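You operate a simulated robot arm through the tools that you are given. There is no shell and no other tool. Be economical: measure what you need, move in short steps, check, and stop when the job is done.

Carry out the task below with a simulated two-armed robot. There is one attempt and no reset: what you move stays moved.

Task
Put the black cup in the brown carton on the top of the yellow table. Take the white cup and leave it on the end table of the right bench. Turn the oil knob to 3. Take the cap off the oil bottle labelled "air oil" on the back board of the right bench and lay it down there. Put the packer from the back board of the right bench on the top of the blue cabinet. Shut the bottom table drawer. Open the upper bench drawer, take the silver block on the end table of the right bench and put it away in the inside of the upper bench drawer, then shut the drawer. The order is free. Set down upright: black cup, white cup, silver block.

It is judged by the outcome, as a careful person would: the job done as asked, and still so three seconds after it is handed in. It fails if anything else is knocked over, pushed out of place, dropped, spilled or broken. Lids that push on must go on centred and level and be pressed home; caps that screw on are set level and turned clockwise until they are tight.

Robot
Two 7-joint arms with fingered hands on one trunk, on a base that drives. Base frame: it is fixed to the floor where the robot stands at the start and does not move with it; the origin is under the middle of the robot, x ahead of it, y to its left, z up; the surface under the hand at the start is at about z = 84. Units: cm, degrees, N and s.
The left shoulder is at the start at [2.6, 10.4, 129.2], the right one opposite. With the tool pointing down near the work surface each hand reaches from about 10 to 52 cm from the robot's upright axis, wherever it stands, measured 20 degrees to its own side. Places, roughly: black cup (10x6x7 cm) [50, 20, 90]; bottom table drawer [330, 210, 60]; carton (30x22x16 cm) [-110, -10, 80]; end table of the right bench [150, 210, 80]; inside of the upper bench drawer [170, -200, 20]; oil bottle [50, 50, 100]; oil knob [60, 0, 160]; packer [50, 75, 75]; silver block [175, 225, 75]; top of the blue cabinet [410, 50, 90]; upper bench drawer [180, -200, 30]; white cup (10x6x7 cm) [40, 10, 90]. Payload 2.4 kg a hand.
The tool frame of a hand sits at the grasp point between the pads (the TCP): z along the fingers, y along the line on which they close. The tips reach 1.7 cm beyond it. The gripper opens to 8.8 cm. The gripper's body begins 4.7 cm behind the TCP. The gripper is a hand of 2 fingers: y runs from the thumb to the fingers, the wrist lies at [0, 0, -16.5] in the tool frame, and closing takes about 1.5 s.
Orientation is that of the tool frame in the base frame, as a unit quaternion [w, x, y, z]. With the fingers straight down and closing along the base's y, the tool's x points along the base's -x, its y along +y and its z along -z.

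Tools
- The arms move only by the tool drive_tool. It takes "left_rows", "right_rows" or both (then of equal length, played together; a hand with none holds still); each is a list of rows, each a list of 7 numbers: the shift along the tool's x, y, z in units of 250 mm (1.0 is 250 mm), then the turn, a rotation vector about the tool's x, y, z in units of 60 degrees (1.0 is 60 degrees), then the gripper command, from -1 (shut) to 1 (fully open), values between in proportion. In form: [[tx, ty, tz, wx, wy, wz, claw], ...]. A call has 1 to 10 rows; each row is the pose to reach, as a shift and turn from the pose commanded when the call began, along the tool's axes at that moment. A call with a number of a shift or a turn outside -1 to 1 is refused whole. Rows are played at 5 a second. More than 5 cm and 8.6 degrees between two rows, or a gripper value outside its range, and nothing of the call is played. A pose out of reach is approached as far as the arm can. The call stops where the force on the tool passes 40 N (or 10 N more than at its start, if that is more) or the arm is blocked; 0.2 s more then pass. Each finger travels about 15.3 cm/s and halts on what it meets, pressing with about 24 N; the grip force reading is that of the motor and also rises with nothing between the fingers. The clock runs only during rows and for 0.2 s after the last one: add rows that repeat a pose to give the fingers time. The reply holds the time, the measured pose of the TCP, the force on the tool along the base axes, the opening and the grip force, in the units named above and with some noise, with the torque about the TCP (base axes, N m) and any sound that the robot's microphone picked up.
- Cameras (640 x 400 px; columns grow to the right, rows downward): "scene" is now at [9.73, 3.19, 123.85]; the picture's right is [0.43, -0.90, 0.00], its down [0.22, 0.10, -0.97] and it looks along [0.88, 0.42, 0.24] (base axes); focal length 214 px, centre (320, 200). "left" rides on the left gripper at [-5, 0.3, -6.3] in its tool frame; the picture's right is [-0.06, -1.00, 0.00], its down [0.78, -0.05, -0.62] and it looks along [0.62, -0.04, 0.79] (tool axes); focal length 275 px, centre (320, 200). "right" rides on the right gripper at [5, 0.3, -6.4] in its tool frame; the picture's right is [-0.06, 1.00, 0.00], its down [-0.78, -0.05, -0.62] and it looks along [-0.62, -0.04, 0.79] (tool axes); focal length 275 px, centre (320, 200). There is no depth. A picture from a camera that has moved, and an enlarged one, comes with that camera's place and axes in the base frame and with its lens. The place of the scene camera against the robot may be out by one fixed shift of up to 1.8 cm in any direction.
- get_image(camera): a new picture of that camera. It takes no simulated time.
- slide_trunk(by): slides the trunk up (or, below 0, down) by that many cm; the arms and the scene camera ride with it, the base frame stays. It gives what a move gives, with no picture.
- steer(legs): drives the robot by 1 to 6 legs, each [ahead, left, turn to the left] in cm, cm and degrees, along the robot's own axes; the way and the turn of a leg run together, so that a leg with both is an arc; at most 150 cm and 180 degrees a leg. The arms and the cameras ride along, it lands a little off, and it stops where it bumps. It gives what a move gives.
- set_grasp(shape, hand): the hand has 2 fingers and takes this shape, open, in about a second: jaw (thumb against the fingers, like two jaws); tri (thumb and two fingers); tip (a fingertip pinch); poke (one finger out to press); point (the index stretched); flat (the hand flat); cup (the hand cupped); fist (a fist). The gripper value then closes the fingers along that shape, each until it touches; the sizes above hold for jaw. It gives what a move gives, with no picture.
- pan_tilt(pan, tilt): turns the head with the scene camera to pan (to the left, within 60 degrees either way) and tilt (down, from -29 to 69), counted from straight ahead of the robot. It gives what a move gives.
- close_up(camera, box): a new picture of the part [left, top, right, bottom] of that camera's present view, enlarged. It takes no simulated time.
- close_job(): hands the job in; it is judged then, once.

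Go step by step. Nothing tells you exact positions but the pictures and the camera data: compare them with the known pose of the tool, close in by small moves and look again before you grip or let go. The budget is 196 turns and 192 pictures, counting those below and the enlarged ones. Unless the task says otherwise, let go and move clear before handing in.

The tools are called after "Request:" as name(argument=value, ...) on one line, values as JSON. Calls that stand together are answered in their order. drive_tool: Moves the arms, as the interface text tells. Its arguments: {"type":"object","properties":{"left_rows":{"type":"array"},"right_rows":{"type":"array"}},"required":[]} The other tools are called the same way: slide_trunk (by) slides the trunk up or down; set_grasp (shape, hand) gives the hand a shape; steer (legs) drives the base; pan_tilt (pan, tilt) turns the head that bears the scene camera; get_image (camera) takes a picture; close_up (camera, box) takes an enlarged picture of a part of a camera's view; close_job () hands the job in.

At the start:

```text
t: 0.0
left_eef_pos: [18.67, 23.68, 99.89]
left_ee_rot: [0.0, 0.0, 1.0, 0.0]
left_force: [0.4, 0.2, 0.6]
left_torque: [0.03, 0.02, -0.04]
left_gripper_width: 8.8
left_grasp_force: 0.2
left_shape: jaw
right_eef_pos: [34.92, 7.02, 114.92]
right_ee_rot: [0.0, -0.001, 1.0, 0.0]
right_force: [0.5, 1.1, 0.0]
right_torque: [-0.02, 0.01, -0.02]
right_gripper_width: 8.79
right_grasp_force: 0.1
right_shape: jaw
trunk travel left (down, up): [-52.1, 32.8]
robot x, y, heading: [-0.06, -0.28, 0.1]
head pan, tilt: [42.5, 54.5]
```

scene: 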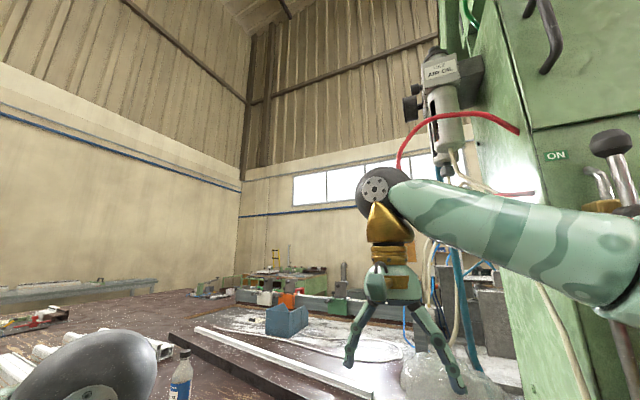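
right: 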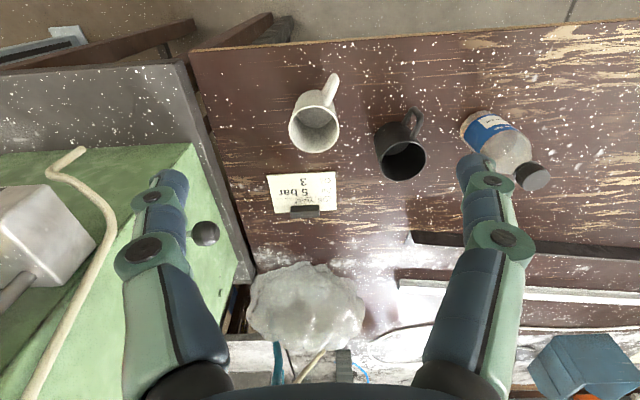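
left: 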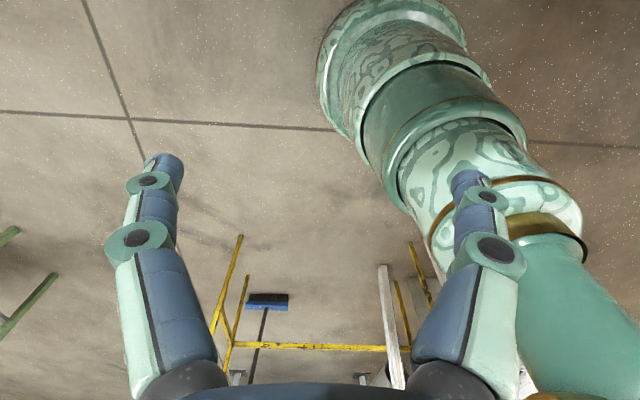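

I see the two cups and a bottle on a dark bench in front of me, with a green machine to the right. I'll look around with the head first.

Request:
pan_tilt(pan=0, tilt=30)

Request:
get_image(camera="scene")

```text
t: 1.1
left_eef_pos: [18.64, 23.7, 100.04]
left_ee_rot: [0.0, 0.001, 1.0, 0.0]
left_force: [0.2, 0.9, -0.4]
left_torque: [0.02, -0.01, 0.02]
left_gripper_width: 8.78
left_grasp_force: 0.0
left_shape: jaw
right_eef_pos: [34.93, 6.99, 114.94]
right_ee_rot: [0.0, 0.0, 1.0, -0.001]
right_force: [-0.2, -0.7, -0.3]
right_torque: [0.02, 0.01, 0.02]
right_gripper_width: 8.82
right_grasp_force: 0.1
right_shape: jaw
trunk travel left (down, up): [-52.1, 32.8]
robot x, y, heading: [0.17, 0.07, -0.1]
head pan, tilt: [0.0, 30.0]
```

```text
188 pictures are left
camera scene: at [11.43, -0.28, 116.91], right [0.0, -1.0, 0.0], down [-0.5, 0.0, -0.87], along [0.87, 0.0, -0.5], focal length 214 px, centre (320, 200)
```

scene: 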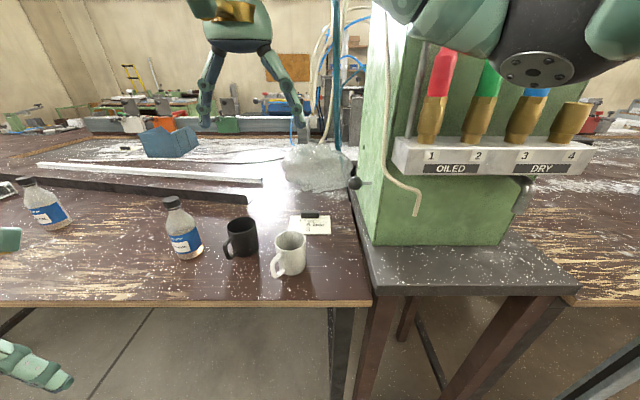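

The cups stand at the bench's near edge. I look left, right and up.

Request:
pan_tilt(pan=50, tilt=15)

Request:
get_image(camera="scene")

Request:
pan_tilt(pan=-30, tilt=-15)

Request:
get_image(camera="scene")

Request:
pan_tilt(pan=20, tilt=-20)

Request:
get_image(camera="scene")

```text
t: 2.3
left_eef_pos: [18.59, 23.74, 99.95]
left_ee_rot: [0.001, 0.0, 1.0, 0.0]
left_force: [-0.1, -0.4, -0.7]
left_torque: [0.02, 0.03, -0.02]
left_gripper_width: 8.79
left_grasp_force: 0.1
left_shape: jaw
right_eef_pos: [34.98, 7.07, 115.09]
right_ee_rot: [0.001, 0.0, 1.0, 0.0]
right_force: [0.5, -0.2, 0.3]
right_torque: [0.01, -0.03, 0.01]
right_gripper_width: 8.78
right_grasp_force: 0.1
right_shape: jaw
trunk travel left (down, up): [-52.1, 32.8]
robot x, y, heading: [-0.19, 0.1, 0.1]
head pan, tilt: [50.0, 15.0]
```

```text
187 pictures are left
camera scene: at [8.42, 6.83, 119.24], right [0.76, -0.65, 0.0], down [-0.17, -0.2, -0.96], along [0.62, 0.73, -0.27], focal length 214 px, centre (320, 200)
```

scene: 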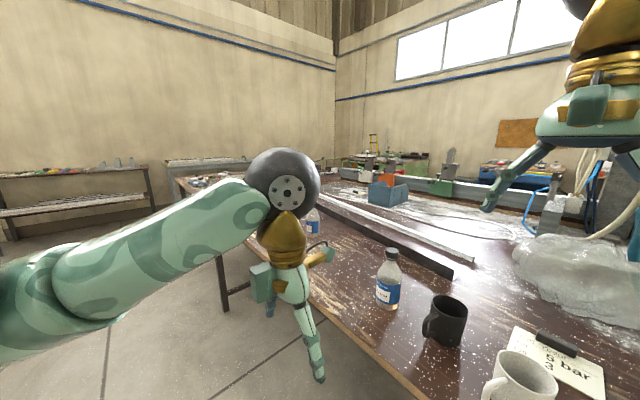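

```text
t: 3.8
left_eef_pos: [18.58, 23.81, 99.95]
left_ee_rot: [0.0, 0.001, 1.0, 0.0]
left_force: [-0.5, 0.3, -1.1]
left_torque: [0.0, -0.01, -0.02]
left_gripper_width: 8.78
left_grasp_force: 0.0
left_shape: jaw
right_eef_pos: [34.89, 7.08, 114.95]
right_ee_rot: [0.0, 0.0, 1.0, 0.001]
right_force: [-0.3, -0.1, -0.8]
right_torque: [0.0, -0.01, -0.01]
right_gripper_width: 8.79
right_grasp_force: 0.0
right_shape: jaw
trunk travel left (down, up): [-52.1, 32.8]
robot x, y, heading: [-0.26, 0.13, -0.0]
head pan, tilt: [-30.0, -15.0]
```

```text
186 pictures are left
camera scene: at [8.57, 6.71, 119.34], right [0.75, -0.66, 0.0], down [-0.17, -0.19, -0.97], along [0.64, 0.72, -0.26], focal length 214 px, centre (320, 200)
```

scene: 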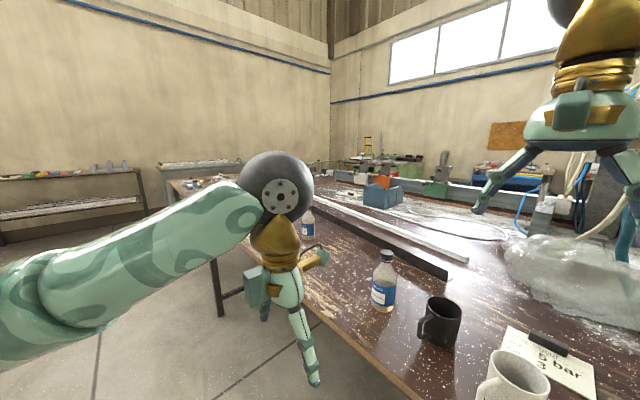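

```text
t: 5.0
left_eef_pos: [18.76, 23.84, 100.0]
left_ee_rot: [0.0, 0.0, 1.0, 0.0]
left_force: [0.5, -0.3, -0.6]
left_torque: [-0.01, -0.06, 0.0]
left_gripper_width: 8.78
left_grasp_force: 0.0
left_shape: jaw
right_eef_pos: [35.05, 6.98, 114.95]
right_ee_rot: [0.001, 0.0, 1.0, 0.0]
right_force: [-0.3, -0.4, 0.9]
right_torque: [-0.01, 0.03, 0.02]
right_gripper_width: 8.78
right_grasp_force: 0.1
right_shape: jaw
trunk travel left (down, up): [-52.1, 32.8]
robot x, y, heading: [-0.28, -0.14, -0.4]
head pan, tilt: [20.0, -20.0]
```

```text
185 pictures are left
camera scene: at [8.61, 6.67, 119.32], right [0.75, -0.67, 0.0], down [-0.17, -0.19, -0.97], along [0.64, 0.72, -0.26], focal length 214 px, centre (320, 200)
```

scene: 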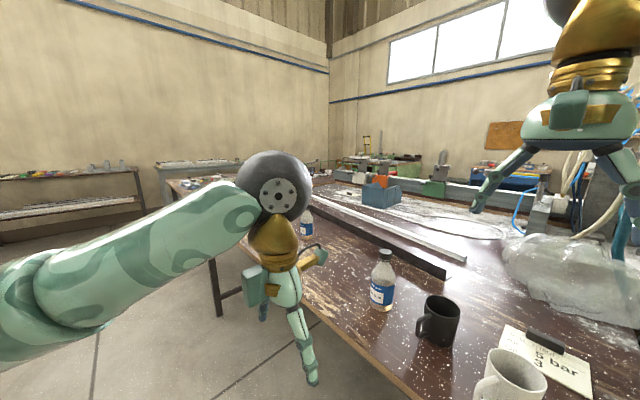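

The head seems not to have followed the last two commands. I retry one alone.

Request:
pan_tilt(pan=-20, tilt=0)

Request:
get_image(camera="scene")

```text
t: 6.0
left_eef_pos: [18.63, 23.84, 100.06]
left_ee_rot: [0.0, 0.0, 1.0, 0.0]
left_force: [-1.4, -0.2, 1.1]
left_torque: [-0.05, 0.0, -0.01]
left_gripper_width: 8.81
left_grasp_force: 0.0
left_shape: jaw
right_eef_pos: [35.0, 7.06, 114.93]
right_ee_rot: [0.0, -0.001, 1.0, 0.0]
right_force: [0.8, -0.5, -0.3]
right_torque: [0.01, 0.02, -0.02]
right_gripper_width: 8.78
right_grasp_force: 0.1
right_shape: jaw
trunk travel left (down, up): [-52.1, 32.8]
robot x, y, heading: [0.0, -0.17, 0.1]
head pan, tilt: [-20.0, 0.0]
```

```text
184 pictures are left
camera scene: at [8.65, 6.63, 119.3], right [0.74, -0.67, 0.0], down [-0.18, -0.19, -0.96], along [0.65, 0.72, -0.26], focal length 214 px, centre (320, 200)
```

scene: 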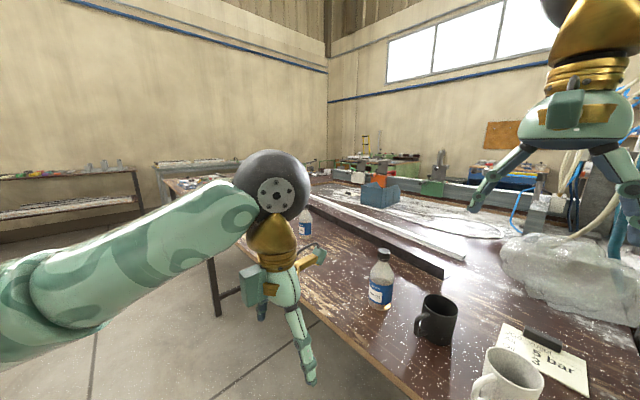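

The head crawls rather than turning as told. I try the command that worked before.

Request:
pan_tilt(pan=0, tilt=30)

Request:
get_image(camera="scene")

```text
t: 7.0
left_eef_pos: [18.62, 23.79, 100.01]
left_ee_rot: [0.0, -0.001, 1.0, 0.0]
left_force: [1.3, -0.2, 0.2]
left_torque: [-0.01, -0.02, 0.0]
left_gripper_width: 8.79
left_grasp_force: 0.0
left_shape: jaw
right_eef_pos: [35.01, 6.99, 115.0]
right_ee_rot: [0.0, 0.0, 1.0, -0.001]
right_force: [-0.5, 0.4, 0.1]
right_torque: [0.03, 0.01, -0.04]
right_gripper_width: 8.8
right_grasp_force: 0.1
right_shape: jaw
trunk travel left (down, up): [-52.1, 32.8]
robot x, y, heading: [0.02, 0.25, -0.0]
head pan, tilt: [0.0, 30.0]
```

```text
183 pictures are left
camera scene: at [11.44, -0.31, 116.92], right [0.0, -1.0, 0.0], down [-0.5, 0.0, -0.87], along [0.87, 0.0, -0.5], focal length 214 px, centre (320, 200)
```

scene: 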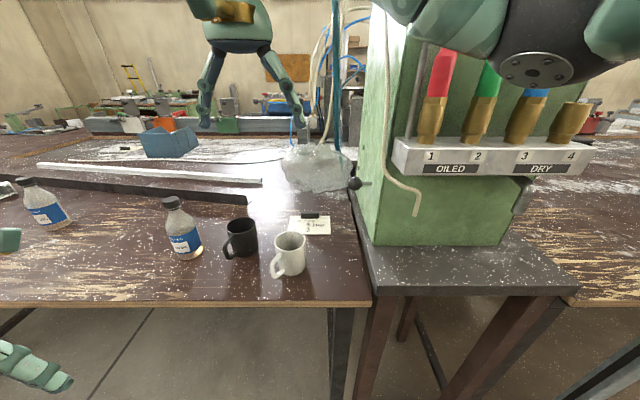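

That works, so the failing ones may be blocked by low tilt. I try tilting up and panning right separately.

Request:
pan_tilt(pan=25, tilt=-15)

Request:
get_image(camera="scene")

Request:
pan_tilt(pan=-45, tilt=30)

Request:
get_image(camera="scene")

```text
t: 8.1
left_eef_pos: [18.7, 23.83, 99.99]
left_ee_rot: [0.0, 0.0, 1.0, 0.0]
left_force: [0.7, -0.3, 0.2]
left_torque: [-0.01, -0.04, 0.0]
left_gripper_width: 8.81
left_grasp_force: 0.1
left_shape: jaw
right_eef_pos: [34.99, 7.03, 115.04]
right_ee_rot: [0.0, -0.001, 1.0, 0.0]
right_force: [1.1, -0.1, 0.3]
right_torque: [0.03, 0.04, 0.01]
right_gripper_width: 8.78
right_grasp_force: 0.1
right_shape: jaw
trunk travel left (down, up): [-52.1, 32.8]
robot x, y, heading: [-0.2, -0.08, 0.0]
head pan, tilt: [25.0, -15.0]
```

```text
182 pictures are left
camera scene: at [9.76, 3.02, 123.93], right [0.41, -0.91, 0.0], down [0.23, 0.1, -0.97], along [0.88, 0.4, 0.25], focal length 214 px, centre (320, 200)
```

scene: 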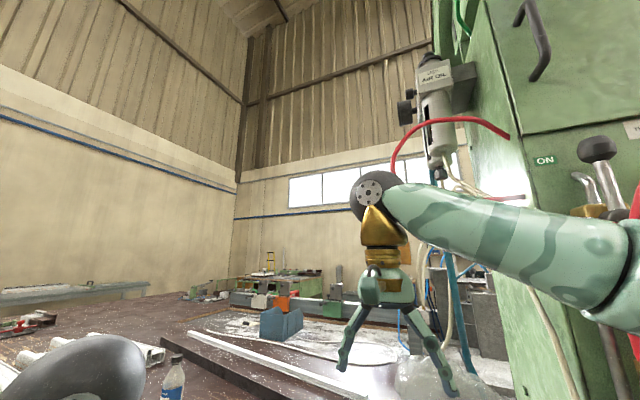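

```text
t: 9.5
left_eef_pos: [18.74, 23.81, 99.99]
left_ee_rot: [0.0, 0.0, 1.0, -0.001]
left_force: [-0.2, -0.3, 0.4]
left_torque: [0.0, -0.01, -0.02]
left_gripper_width: 8.82
left_grasp_force: 0.1
left_shape: jaw
right_eef_pos: [34.99, 6.97, 114.92]
right_ee_rot: [0.0, 0.001, 1.0, 0.001]
right_force: [1.0, -0.4, 0.3]
right_torque: [0.02, 0.01, 0.0]
right_gripper_width: 8.77
right_grasp_force: 0.2
right_shape: jaw
trunk travel left (down, up): [-52.1, 32.8]
robot x, y, heading: [-0.03, 0.33, -0.1]
head pan, tilt: [-45.0, 30.0]
```

```text
181 pictures are left
camera scene: at [8.78, -6.68, 116.92], right [-0.71, -0.71, 0.0], down [-0.35, 0.35, -0.87], along [0.61, -0.61, -0.5], focal length 214 px, centre (320, 200)
```

scene: 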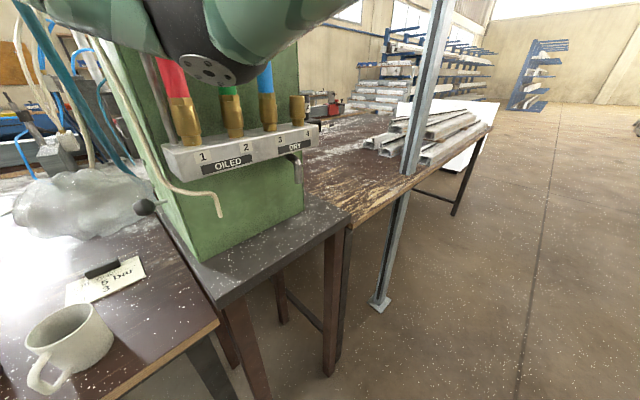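

The head works for free combinations. I back off 30 cm to see the whole work place.

Request:
steer(legs=[[-30, 0, 0]])

Request:
pan_tilt(pan=0, tilt=-15)

Request:
get_image(camera="scene")

Request:
pan_tilt(pan=50, tilt=15)

Request:
get_image(camera="scene")

```text
t: 11.5
left_eef_pos: [-10.82, 23.83, 100.07]
left_ee_rot: [0.0, 0.0, 1.0, 0.0]
left_force: [-0.4, -0.4, 0.6]
left_torque: [0.04, 0.01, 0.01]
left_gripper_width: 8.77
left_grasp_force: 0.0
left_shape: jaw
right_eef_pos: [5.67, 6.93, 114.99]
right_ee_rot: [0.0, -0.001, 1.0, 0.0]
right_force: [0.8, -0.6, 0.5]
right_torque: [-0.01, 0.03, -0.03]
right_gripper_width: 8.77
right_grasp_force: 0.1
right_shape: jaw
trunk travel left (down, up): [-52.1, 32.8]
robot x, y, heading: [-29.03, -0.13, -0.2]
head pan, tilt: [-45.0, 30.0]
```

```text
t: 12.7
left_eef_pos: [-10.67, 23.83, 99.99]
left_ee_rot: [-0.001, 0.0, 1.0, 0.0]
left_force: [0.3, 0.1, -0.8]
left_torque: [0.01, -0.01, 0.0]
left_gripper_width: 8.8
left_grasp_force: 0.0
left_shape: jaw
right_eef_pos: [5.76, 7.06, 115.08]
right_ee_rot: [0.0, 0.0, 1.0, 0.0]
right_force: [-0.5, -0.5, -0.2]
right_torque: [-0.02, 0.01, 0.02]
right_gripper_width: 8.78
right_grasp_force: 0.1
right_shape: jaw
trunk travel left (down, up): [-52.1, 32.8]
robot x, y, heading: [-29.49, 0.11, 0.3]
head pan, tilt: [0.0, -15.0]
```

```text
180 pictures are left
camera scene: at [-18.85, -0.3, 123.99], right [0.0, -1.0, 0.0], down [0.26, 0.0, -0.97], along [0.97, 0.0, 0.26], focal length 214 px, centre (320, 200)
```

scene: 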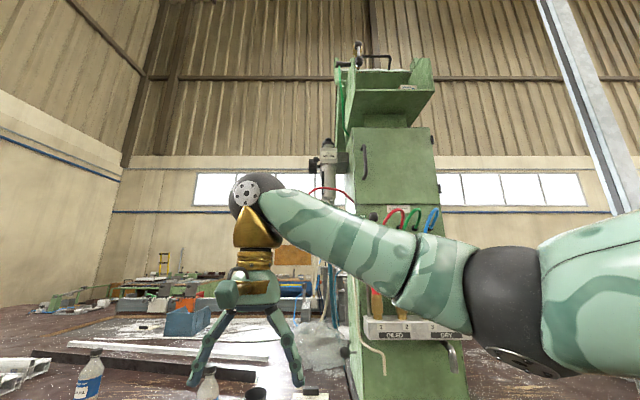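

```text
t: 13.8
left_eef_pos: [-10.74, 23.85, 99.97]
left_ee_rot: [0.0, 0.0, 1.0, 0.0]
left_force: [1.2, -0.6, 0.4]
left_torque: [0.01, 0.02, 0.0]
left_gripper_width: 8.78
left_grasp_force: 0.0
left_shape: jaw
right_eef_pos: [5.78, 7.03, 114.99]
right_ee_rot: [0.0, 0.001, 1.0, 0.0]
right_force: [0.1, -0.1, -0.5]
right_torque: [0.0, 0.0, -0.01]
right_gripper_width: 8.76
right_grasp_force: 0.1
right_shape: jaw
trunk travel left (down, up): [-52.1, 32.8]
robot x, y, heading: [-29.24, -0.22, 0.2]
head pan, tilt: [50.0, 15.0]
```

```text
179 pictures are left
camera scene: at [-20.8, 6.77, 119.2], right [0.76, -0.65, 0.0], down [-0.18, -0.21, -0.96], along [0.63, 0.73, -0.27], focal length 214 px, centre (320, 200)
```

scene: 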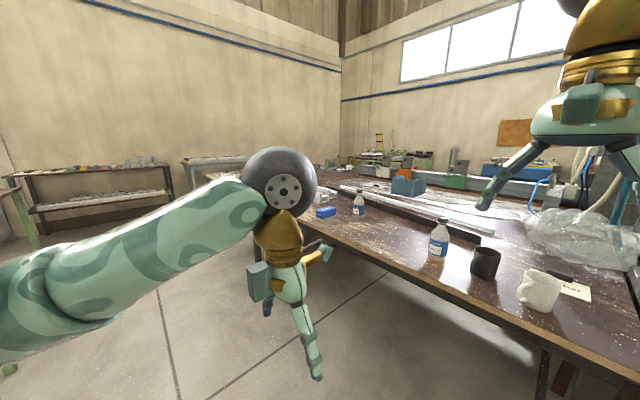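

I zoom in on the bottles, the blue thing and the far part of the bench.

Request:
close_up(camera="scene", box=[300, 180, 460, 280])

Request:
close_up(camera="scene", box=[180, 120, 340, 220])

Request:
close_up(camera="scene", box=[340, 120, 500, 220])

```text
4.00 times, centred on (380, 230) of scene
camera zoom: at [-20.8, 6.77, 119.2], right [0.76, -0.65, 0.0], down [-0.18, -0.21, -0.96], along [0.63, 0.73, -0.27], focal length 858 px, centre (80, 80)
```

zoom: 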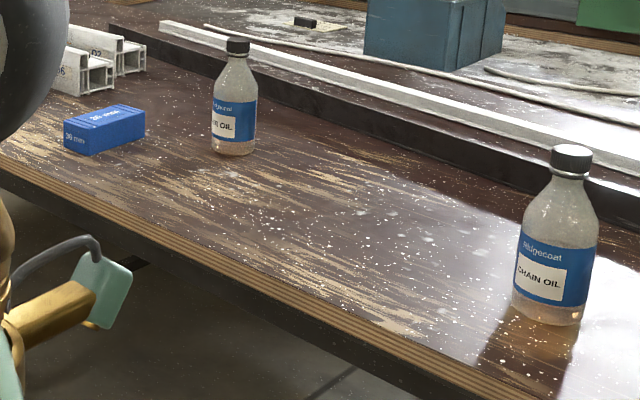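

```text
4.00 times, centred on (260, 170) of scene
camera zoom: at [-20.8, 6.77, 119.2], right [0.76, -0.65, 0.0], down [-0.18, -0.21, -0.96], along [0.63, 0.73, -0.27], focal length 858 px, centre (560, 320)
```

zoom: 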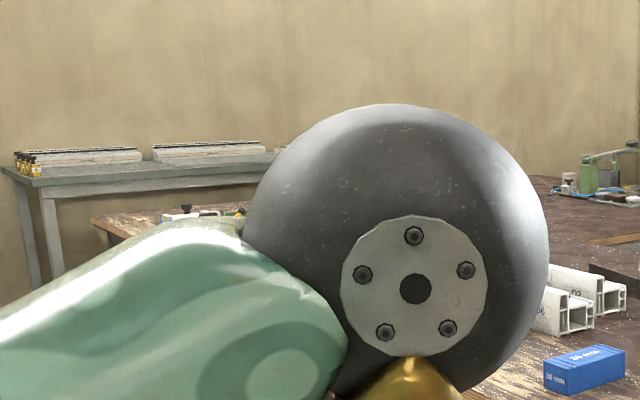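

```text
4.00 times, centred on (420, 170) of scene
camera zoom: at [-20.8, 6.77, 119.2], right [0.76, -0.65, 0.0], down [-0.18, -0.21, -0.96], along [0.63, 0.73, -0.27], focal length 858 px, centre (-80, 320)
```

zoom: 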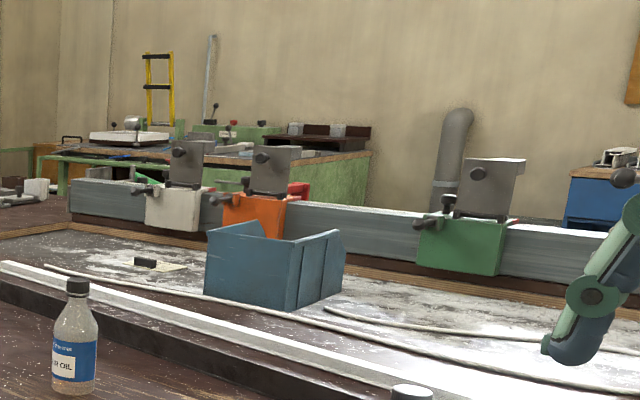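

The blue block labelled "36 mm" looks like the packer; the near bottle is "CHAIN OIL", so the far one needs checking. I look at the machine for the oil knob.

Request:
pan_tilt(pan=0, tilt=-15)

Request:
close_up(camera="scene", box=[280, 120, 440, 220])

Request:
close_up(camera="scene", box=[310, 30, 470, 130])

Request:
close_up(camera="scene", box=[20, 300, 180, 400])

```text
t: 15.0
left_eef_pos: [-10.61, 23.8, 100.08]
left_ee_rot: [0.0, -0.001, 1.0, -0.001]
left_force: [-0.1, 0.1, -0.5]
left_torque: [0.0, 0.0, 0.01]
left_gripper_width: 8.79
left_grasp_force: 0.0
left_shape: jaw
right_eef_pos: [5.71, 7.01, 115.03]
right_ee_rot: [0.001, 0.0, 1.0, 0.0]
right_force: [0.2, -0.6, 0.2]
right_torque: [0.03, 0.0, -0.02]
right_gripper_width: 8.76
right_grasp_force: 0.1
right_shape: jaw
trunk travel left (down, up): [-52.1, 32.8]
robot x, y, heading: [-29.29, 0.29, 0.1]
head pan, tilt: [0.0, -15.0]
```

```text
4.00 times, centred on (360, 170) of scene
camera zoom: at [-20.72, 6.7, 119.34], right [0.75, -0.66, 0.0], down [-0.17, -0.19, -0.97], along [0.64, 0.72, -0.26], focal length 858 px, centre (160, 320)
```

zoom: 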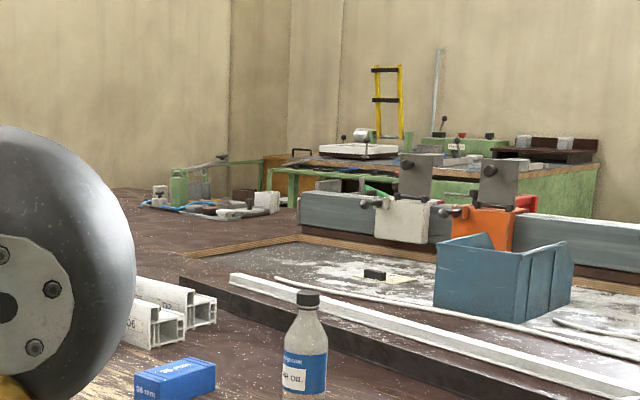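

```text
4.00 times, centred on (390, 80) of scene
camera zoom: at [-20.72, 6.7, 119.34], right [0.75, -0.66, 0.0], down [-0.17, -0.19, -0.97], along [0.64, 0.72, -0.26], focal length 858 px, centre (40, 680)
```

zoom: 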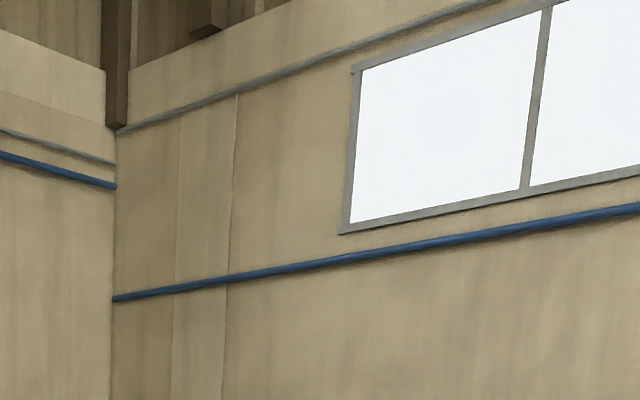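

```text
4.00 times, centred on (100, 350) of scene
camera zoom: at [-20.72, 6.7, 119.34], right [0.75, -0.66, 0.0], down [-0.17, -0.19, -0.97], along [0.64, 0.72, -0.26], focal length 858 px, centre (1200, -400)
```

zoom: 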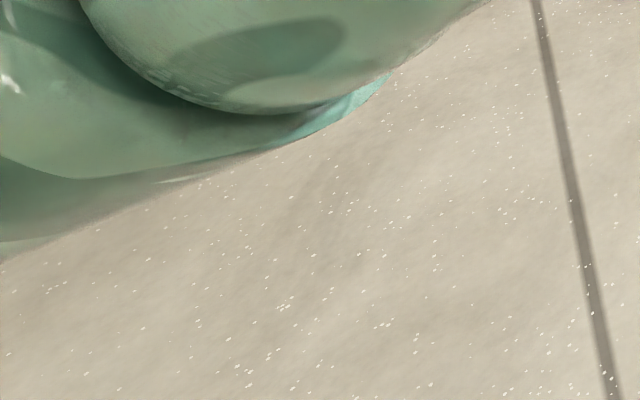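

From pan 50 the head jams; I go through (0, 30).

Request:
pan_tilt(pan=0, tilt=30)

Request:
pan_tilt(pan=0, tilt=-15)

Request:
close_up(camera="scene", box=[280, 120, 440, 220])

Request:
close_up(camera="scene", box=[310, 30, 470, 130])

Request:
close_up(camera="scene", box=[20, 300, 180, 400])

```text
t: 16.1
left_eef_pos: [-10.57, 23.79, 100.01]
left_ee_rot: [-0.001, 0.001, 1.0, 0.0]
left_force: [0.3, -0.3, -0.2]
left_torque: [0.01, -0.01, -0.01]
left_gripper_width: 8.77
left_grasp_force: 0.1
left_shape: jaw
right_eef_pos: [5.71, 6.95, 114.88]
right_ee_rot: [0.0, 0.0, 1.0, 0.0]
right_force: [-0.4, -0.9, -0.4]
right_torque: [0.01, 0.02, 0.01]
right_gripper_width: 8.79
right_grasp_force: 0.0
right_shape: jaw
trunk travel left (down, up): [-52.1, 32.8]
robot x, y, heading: [-29.07, 0.12, 0.0]
head pan, tilt: [0.0, 30.0]
```

```text
t: 17.3
left_eef_pos: [-10.67, 23.78, 100.0]
left_ee_rot: [0.001, 0.0, 1.0, 0.0]
left_force: [-0.1, 0.0, -0.1]
left_torque: [0.01, -0.02, 0.02]
left_gripper_width: 8.78
left_grasp_force: 0.0
left_shape: jaw
right_eef_pos: [5.74, 6.89, 114.99]
right_ee_rot: [0.0, 0.0, 1.0, 0.0]
right_force: [0.0, 0.7, 0.1]
right_torque: [0.0, 0.03, 0.01]
right_gripper_width: 8.78
right_grasp_force: 0.1
right_shape: jaw
trunk travel left (down, up): [-52.1, 32.8]
robot x, y, heading: [-29.37, -0.47, 0.1]
head pan, tilt: [0.0, -15.0]
```

```text
4.00 times, centred on (360, 170) of scene
camera zoom: at [-18.85, -0.29, 123.99], right [0.0, -1.0, 0.0], down [0.26, 0.0, -0.97], along [0.97, 0.0, 0.26], focal length 858 px, centre (160, 320)
```

zoom: 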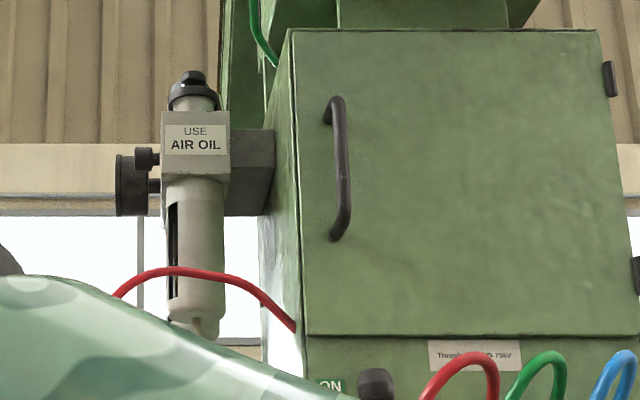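

```text
4.00 times, centred on (390, 80) of scene
camera zoom: at [-18.85, -0.29, 123.99], right [0.0, -1.0, 0.0], down [0.26, 0.0, -0.97], along [0.97, 0.0, 0.26], focal length 858 px, centre (40, 680)
```

zoom: 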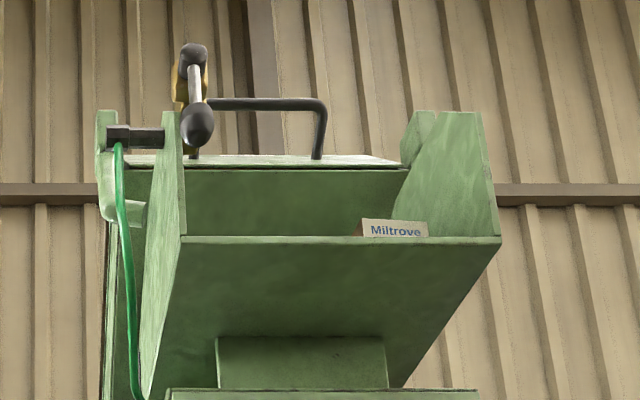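

```text
4.00 times, centred on (100, 350) of scene
camera zoom: at [-18.85, -0.29, 123.99], right [0.0, -1.0, 0.0], down [0.26, 0.0, -0.97], along [0.97, 0.0, 0.26], focal length 858 px, centre (1200, -400)
```

zoom: 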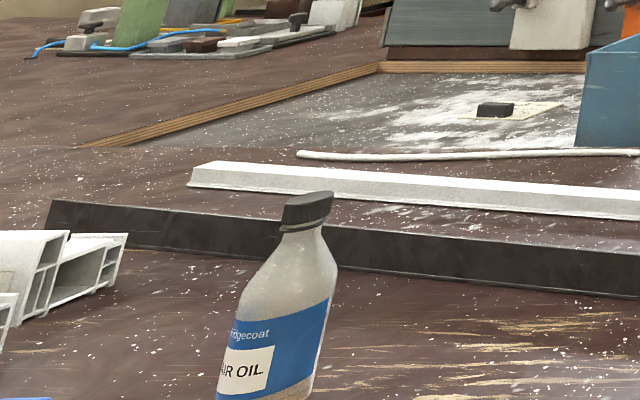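

The far bottle is "AIR OIL", and the knob tops the "USE AIR OIL" lubricator. I raise the trunk to see that knob.

Request:
slide_trunk(by=32)

Request:
get_image(camera="scene")

Request:
pan_tilt(pan=0, tilt=10)

Request:
get_image(camera="scene")

```text
t: 20.4
left_eef_pos: [-10.71, 23.73, 132.02]
left_ee_rot: [0.0, -0.001, 1.0, 0.0]
left_force: [0.9, 0.4, 1.0]
left_torque: [0.0, -0.01, 0.0]
left_gripper_width: 8.76
left_grasp_force: 0.0
left_shape: jaw
right_eef_pos: [5.7, 7.01, 146.93]
right_ee_rot: [0.0, 0.0, 1.0, 0.0]
right_force: [-0.3, 0.2, -0.3]
right_torque: [-0.05, 0.01, 0.01]
right_gripper_width: 8.79
right_grasp_force: 0.1
right_shape: jaw
trunk travel left (down, up): [-84.1, 0.8]
robot x, y, heading: [-29.38, -0.01, -0.2]
head pan, tilt: [0.0, -15.0]
```

```text
169 pictures are left
camera scene: at [-19.01, -0.29, 156.05], right [0.0, -1.0, 0.0], down [0.26, 0.0, -0.97], along [0.97, 0.0, 0.26], focal length 214 px, centre (320, 200)
```

scene: 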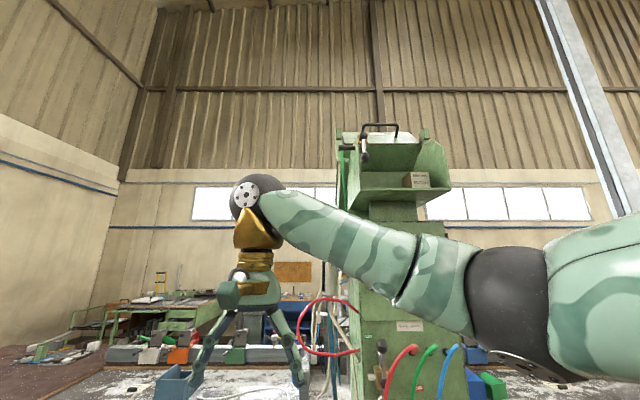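

```text
t: 21.3
left_eef_pos: [-10.69, 23.84, 132.02]
left_ee_rot: [0.0, -0.001, 1.0, 0.0]
left_force: [0.6, 0.4, -0.5]
left_torque: [0.03, 0.01, 0.02]
left_gripper_width: 8.76
left_grasp_force: 0.0
left_shape: jaw
right_eef_pos: [5.72, 7.12, 147.01]
right_ee_rot: [-0.001, 0.0, 1.0, 0.0]
right_force: [-0.7, -0.1, 0.1]
right_torque: [-0.01, 0.02, -0.02]
right_gripper_width: 8.8
right_grasp_force: 0.1
right_shape: jaw
trunk travel left (down, up): [-84.1, 0.8]
robot x, y, heading: [-29.32, -0.07, 0.2]
head pan, tilt: [0.0, 10.0]
```

```text
168 pictures are left
camera scene: at [-17.76, -0.29, 152.22], right [0.0, -1.0, 0.0], down [-0.17, 0.0, -0.98], along [0.98, 0.0, -0.17], focal length 214 px, centre (320, 200)
```

scene: 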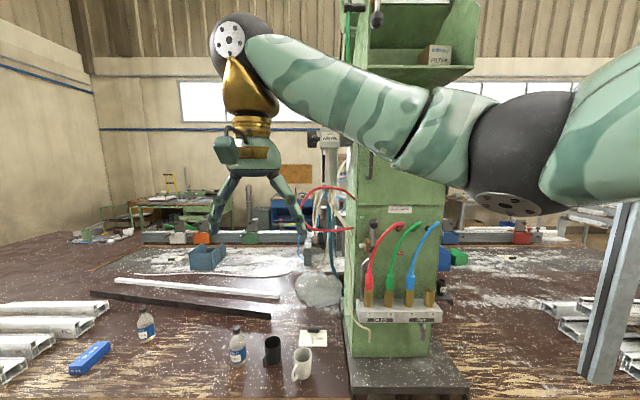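

The label is at about (53, -3, 160) and the knob on top near z 166. I park the right arm at its own side and will use the left hand for the knob.

Request:
drive_tool(right_rows=[[0.11, -0.15, 0, 0, 0, 0, 1], [0.22, -0.3, 0, 0, 0, 0, 1], [0.33, -0.45, 0, 0, 0, 0, 1], [0.44, -0.6, 0, 0, 0, 0, 1], [0.55, -0.75, 0, 0, 0, 0, 1], [0.6, -0.9, 0, 0, 0, 0, 1], [0.6, -0.99, 0, 0, 0, 0, 1]])

Request:
get_image(camera="scene")

```text
t: 22.9
left_eef_pos: [-10.8, 23.8, 131.83]
left_ee_rot: [0.0, 0.0, 1.0, 0.0]
left_force: [-0.2, -0.5, 0.2]
left_torque: [0.01, -0.01, 0.0]
left_gripper_width: 8.76
left_grasp_force: 0.1
left_shape: jaw
right_eef_pos: [-6.12, -18.14, 147.33]
right_ee_rot: [-0.001, 0.0, 1.0, 0.0]
right_force: [0.2, 0.3, 0.4]
right_torque: [0.0, 0.01, -0.03]
right_gripper_width: 8.81
right_grasp_force: 0.1
right_shape: jaw
right hand out of reach, approached as far as the arm can: row 5, 6, 7
trunk travel left (down, up): [-84.1, 0.8]
robot x, y, heading: [-29.4, -0.04, 0.0]
head pan, tilt: [0.0, 10.0]
```

```text
167 pictures are left
camera scene: at [-17.85, -0.34, 152.22], right [0.0, -1.0, 0.0], down [-0.17, 0.0, -0.98], along [0.98, 0.0, -0.17], focal length 214 px, centre (320, 200)
```

scene: 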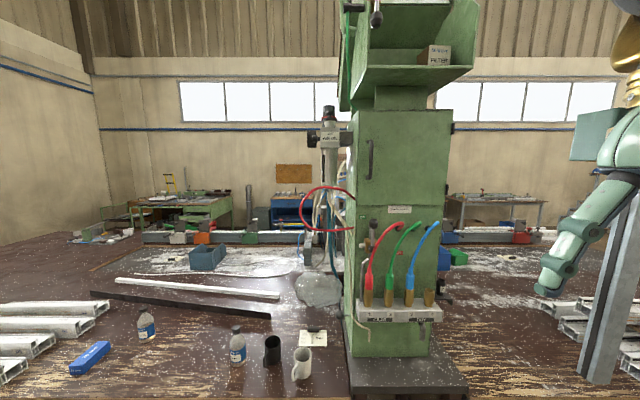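

Clear view now. I zoom in on the knob and on the blue cabinet in the background.

Request:
close_up(camera="scene", box=[296, 85, 376, 135])

Request:
close_up(camera="scene", box=[90, 150, 350, 260])

```text
8.00 times, centred on (336, 110) of scene
camera zoom: at [-17.85, -0.34, 152.22], right [0.0, -1.0, 0.0], down [-0.17, 0.0, -0.98], along [0.98, 0.0, -0.17], focal length 1716 px, centre (192, 920)
```

zoom: 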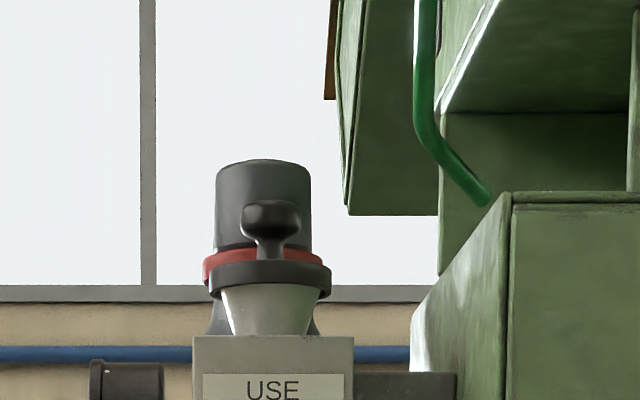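

```text
2.46 times, centred on (220, 205) of scene
camera zoom: at [-17.85, -0.34, 152.22], right [0.0, -1.0, 0.0], down [-0.17, 0.0, -0.98], along [0.98, 0.0, -0.17], focal length 528 px, centre (566, 188)
```

zoom: 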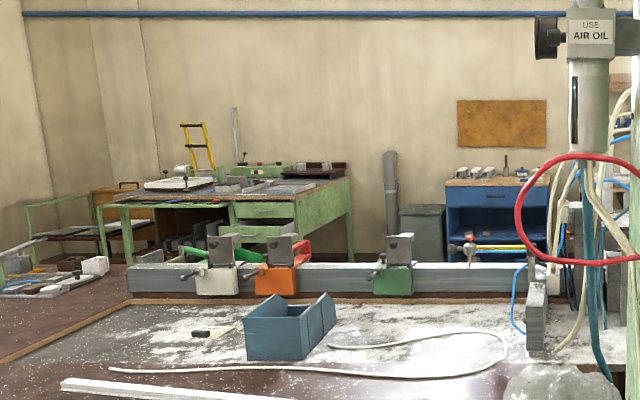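

The knob is a black cylinder with a red ring and a small T handle in front; I need a view from above. I drive ahead to about (5, -10).

Request:
steer(legs=[[20, -10, 0], [14, 0, 0]])

Request:
get_image(camera="scene")

```text
t: 25.5
left_eef_pos: [23.28, 13.8, 131.92]
left_ee_rot: [-0.002, 0.002, 1.0, 0.0]
left_force: [0.1, -0.9, -0.1]
left_torque: [0.01, 0.02, 0.01]
left_gripper_width: 8.81
left_grasp_force: 0.0
left_shape: jaw
right_eef_pos: [27.93, -27.97, 147.34]
right_ee_rot: [-0.003, 0.001, 1.0, 0.0]
right_force: [0.1, 0.6, 0.4]
right_torque: [0.0, 0.0, -0.01]
right_gripper_width: 8.77
right_grasp_force: 0.1
right_shape: jaw
trunk travel left (down, up): [-84.1, 0.8]
robot x, y, heading: [4.39, -10.14, -0.1]
head pan, tilt: [0.0, 10.0]
```

```text
164 pictures are left
camera scene: at [16.19, -10.22, 152.2], right [0.0, -1.0, 0.0], down [-0.17, 0.0, -0.98], along [0.98, 0.0, -0.17], focal length 214 px, centre (320, 200)
```

scene: 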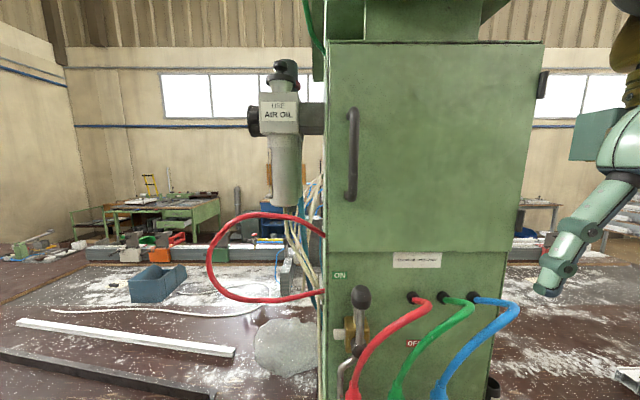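

Knob estimated at (58, -4, 168). I edge forward and raise the left hand to hover above it.

Request:
steer(legs=[[6, 0, 0]])

Request:
drive_tool(left_rows=[[0, 0, -0.2, 0, 0, 0, 1], [0, 0, -0.4, 0, 0, 0, 1], [0, 0, -0.6, 0, 0, 0, 1], [0, 0, -0.8, 0, 0, 0, 1], [0, 0, -1, 0, 0, 0, 1]])

Request:
drive_tool(left_rows=[[0, 0, -0.2, 0, 0, 0, 1], [0, 0, -0.4, 0, 0, 0, 1], [0, 0, -0.6, 0, 0, 0, 1], [0, 0, -0.8, 0, 0, 0, 1], [0, 0, -0.9, 0, 0, 0, 1]])

```text
t: 26.5
left_eef_pos: [29.24, 13.82, 131.95]
left_ee_rot: [-0.002, 0.001, 1.0, 0.0]
left_force: [-0.4, -0.2, 0.2]
left_torque: [0.0, 0.0, -0.01]
left_gripper_width: 8.8
left_grasp_force: 0.0
left_shape: jaw
right_eef_pos: [33.93, -27.95, 147.31]
right_ee_rot: [-0.002, 0.0, 1.0, 0.0]
right_force: [0.5, 0.6, -0.2]
right_torque: [-0.02, 0.0, -0.05]
right_gripper_width: 8.79
right_grasp_force: 0.1
right_shape: jaw
trunk travel left (down, up): [-84.1, 0.8]
robot x, y, heading: [10.84, -9.75, -0.3]
head pan, tilt: [0.0, 10.0]
```

```text
t: 27.7
left_eef_pos: [28.92, 13.51, 156.77]
left_ee_rot: [-0.002, -0.001, 1.0, 0.0]
left_force: [-0.1, 0.1, -0.5]
left_torque: [-0.01, -0.01, 0.02]
left_gripper_width: 8.79
left_grasp_force: 0.0
left_shape: jaw
left hand out of reach, approached as far as the arm can: row 1, 2, 3, 4
right_eef_pos: [33.61, -28.11, 147.5]
right_ee_rot: [-0.001, 0.001, 1.0, 0.0]
right_force: [-0.5, -0.7, 0.8]
right_torque: [-0.03, -0.02, 0.0]
right_gripper_width: 8.8
right_grasp_force: 0.0
right_shape: jaw
trunk travel left (down, up): [-84.1, 0.8]
robot x, y, heading: [10.13, -9.98, -0.1]
head pan, tilt: [0.0, 10.0]
```

```text
t: 28.9
left_eef_pos: [31.78, 10.29, 175.71]
left_ee_rot: [0.0, 0.0, 1.0, -0.001]
left_force: [-0.2, 0.1, -0.9]
left_torque: [-0.01, -0.01, 0.01]
left_gripper_width: 8.79
left_grasp_force: 0.0
left_shape: jaw
left hand out of reach, approached as far as the arm can: row 3, 4, 5
right_eef_pos: [33.98, -27.88, 147.32]
right_ee_rot: [-0.002, 0.001, 1.0, 0.001]
right_force: [0.5, 0.7, 0.4]
right_torque: [-0.01, -0.02, -0.01]
right_gripper_width: 8.77
right_grasp_force: 0.1
right_shape: jaw
trunk travel left (down, up): [-84.1, 0.8]
robot x, y, heading: [10.61, -10.25, 0.0]
head pan, tilt: [0.0, 10.0]
```

The arm is near a limit at z 176. I move it forward and to the right toward the knob.

Request:
drive_tool(left_rows=[[-0.18, -0.05, 0, 0, 0, 0, 1], [-0.36, -0.15, 0, 0, 0, 0, 1], [-0.54, -0.25, 0, 0, 0, 0, 1], [-0.7, -0.35, 0, 0, 0, 0, 1]])

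Request:
get_image(camera="left")

Request:
get_image(camera="scene")

```text
refused: row 2 steps farther than a row can; nothing moved
```

```text
163 pictures are left
camera left: at [36.68, 10.61, 182.15], right [0.06, -1.0, 0.0], down [-0.78, -0.05, 0.62], along [-0.62, -0.04, -0.79], focal length 275 px, centre (320, 200)
```

left: 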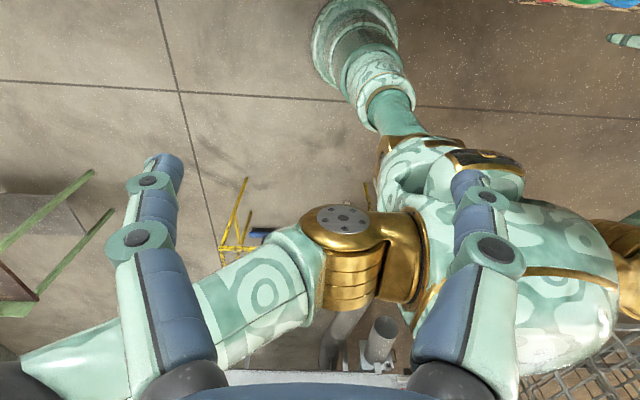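

```text
162 pictures are left
camera scene: at [22.18, -10.17, 152.19], right [0.0, -1.0, 0.0], down [-0.17, 0.0, -0.98], along [0.98, 0.0, -0.17], focal length 214 px, centre (320, 200)
```

scene: 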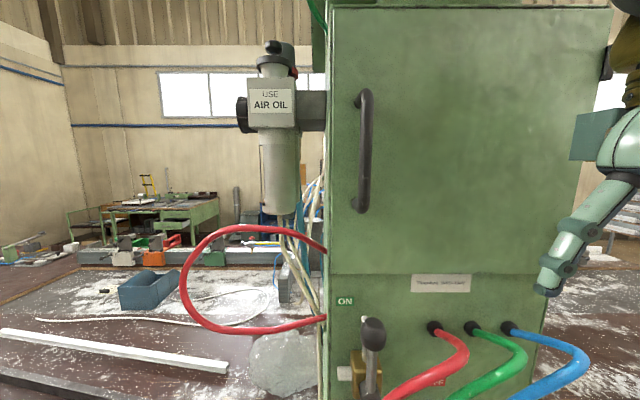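

Rows must stay within 5 cm in total; I use smaller rows.

Request:
drive_tool(left_rows=[[-0.17, -0.08, 0, 0, 0, 0, 1], [-0.34, -0.16, 0, 0, 0, 0, 1], [-0.51, -0.24, 0, 0, 0, 0, 1], [-0.68, -0.32, 0, 0, 0, 0, 1]])

Request:
get_image(camera="left")

Request:
get_image(camera="scene")

```text
t: 29.9
left_eef_pos: [48.79, 2.15, 175.78]
left_ee_rot: [-0.001, 0.001, 1.0, 0.001]
left_force: [0.8, -0.2, -0.1]
left_torque: [-0.03, -0.01, -0.02]
left_gripper_width: 8.78
left_grasp_force: 0.1
left_shape: jaw
right_eef_pos: [33.98, -28.09, 147.29]
right_ee_rot: [-0.002, 0.001, 1.0, 0.001]
right_force: [0.3, -0.1, -0.4]
right_torque: [-0.04, -0.01, 0.0]
right_gripper_width: 8.74
right_grasp_force: 0.1
right_shape: jaw
trunk travel left (down, up): [-84.1, 0.8]
robot x, y, heading: [10.45, -10.05, 0.2]
head pan, tilt: [0.0, 10.0]
```

```text
161 pictures are left
camera left: at [53.78, 2.47, 182.17], right [0.06, -1.0, 0.0], down [-0.78, -0.05, 0.62], along [-0.62, -0.04, -0.78], focal length 275 px, centre (320, 200)
```

left: 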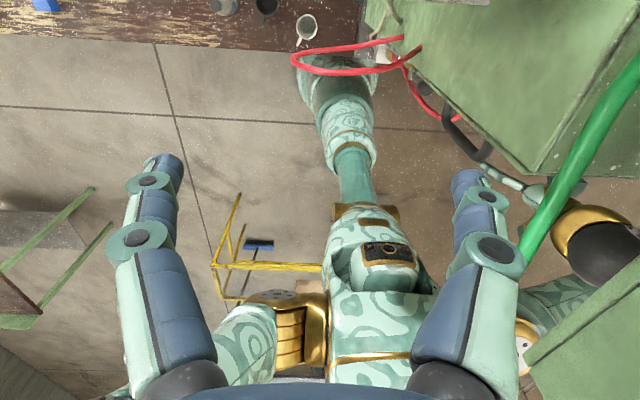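

```text
160 pictures are left
camera scene: at [22.18, -10.38, 152.19], right [0.0, -1.0, 0.0], down [-0.17, 0.0, -0.98], along [0.98, 0.0, -0.17], focal length 214 px, centre (320, 200)
```

scene: 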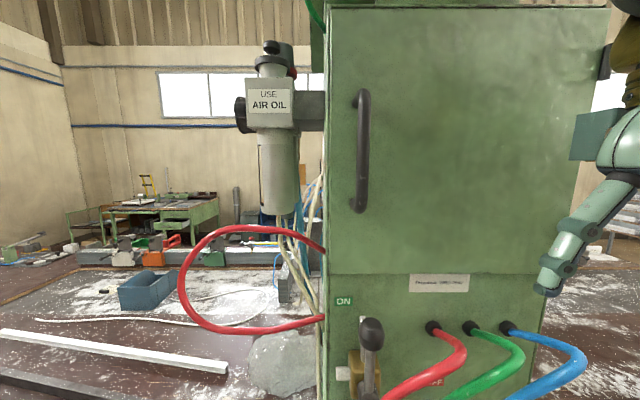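

The left camera looks back from here, so I pitch the left hand up 90° (fingers forward) so that its camera looks forward and down on the knob.

Request:
drive_tool(left_rows=[[0, 0, 0, 0, -0.14, 0, 1], [0, 0, 0, 0, -0.28, 0, 1], [0, 0, 0, 0, -0.42, 0, 1], [0, 0, 0, 0, -0.56, 0, 1], [0, 0, 0, 0, -0.7, 0, 1], [0, 0, 0, 0, -0.84, 0, 1], [0, 0, 0, 0, -0.98, 0, 1]])

Request:
get_image(camera="left")

```text
t: 31.5
left_eef_pos: [48.61, 2.24, 175.62]
left_ee_rot: [0.492, 0.0, 0.87, 0.0]
left_force: [0.7, 0.1, 0.0]
left_torque: [-0.01, -0.03, 0.05]
left_gripper_width: 8.8
left_grasp_force: 0.0
left_shape: jaw
right_eef_pos: [33.69, -27.96, 147.37]
right_ee_rot: [-0.001, 0.001, 1.0, 0.0]
right_force: [0.6, 0.5, -0.3]
right_torque: [0.01, 0.0, 0.0]
right_gripper_width: 8.81
right_grasp_force: 0.0
right_shape: jaw
trunk travel left (down, up): [-84.1, 0.8]
robot x, y, heading: [10.76, -9.81, -0.2]
head pan, tilt: [0.0, 10.0]
```

```text
159 pictures are left
camera left: at [45.64, 2.66, 183.3], right [0.03, -1.0, 0.05], down [-0.93, -0.05, -0.35], along [0.35, -0.04, -0.93], focal length 275 px, centre (320, 200)
```

left: 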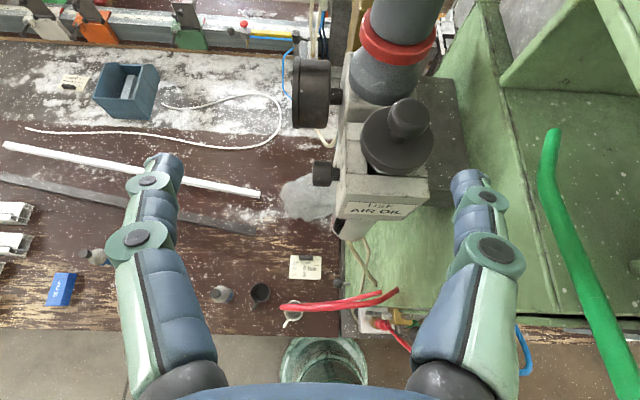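

Now the top is visible. I zoom in on it.

Request:
close_up(camera="left", box=[280, 20, 472, 240])

Request:
close_up(camera="left", box=[340, 80, 452, 180])

```text
1.82 times, centred on (376, 130) of left
camera zoom: at [45.64, 2.66, 183.3], right [0.03, -1.0, 0.05], down [-0.93, -0.05, -0.35], along [0.35, -0.04, -0.93], focal length 500 px, centre (218, 327)
```

zoom: 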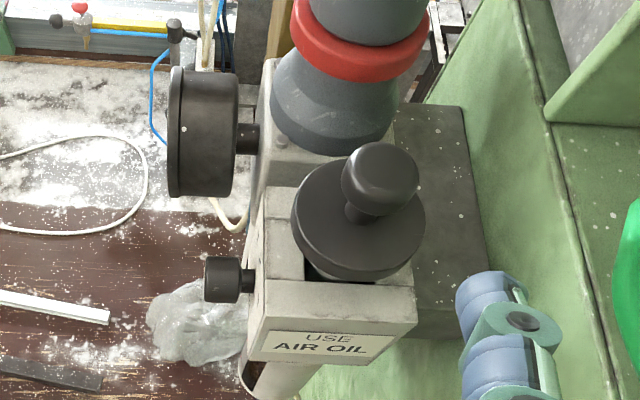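

```text
4.00 times, centred on (396, 130) of left
camera zoom: at [45.64, 2.66, 183.3], right [0.03, -1.0, 0.05], down [-0.93, -0.05, -0.35], along [0.35, -0.04, -0.93], focal length 1101 px, centre (16, 480)
```

zoom: 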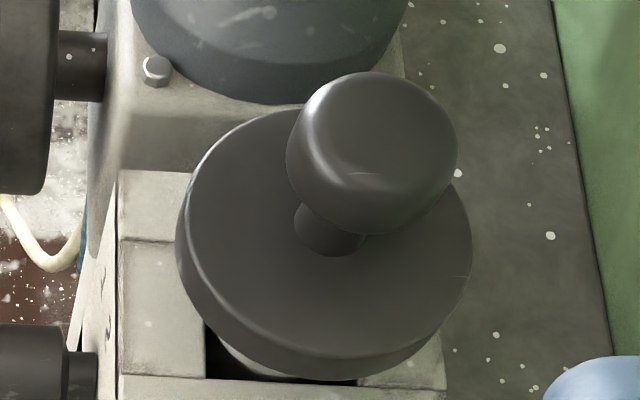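

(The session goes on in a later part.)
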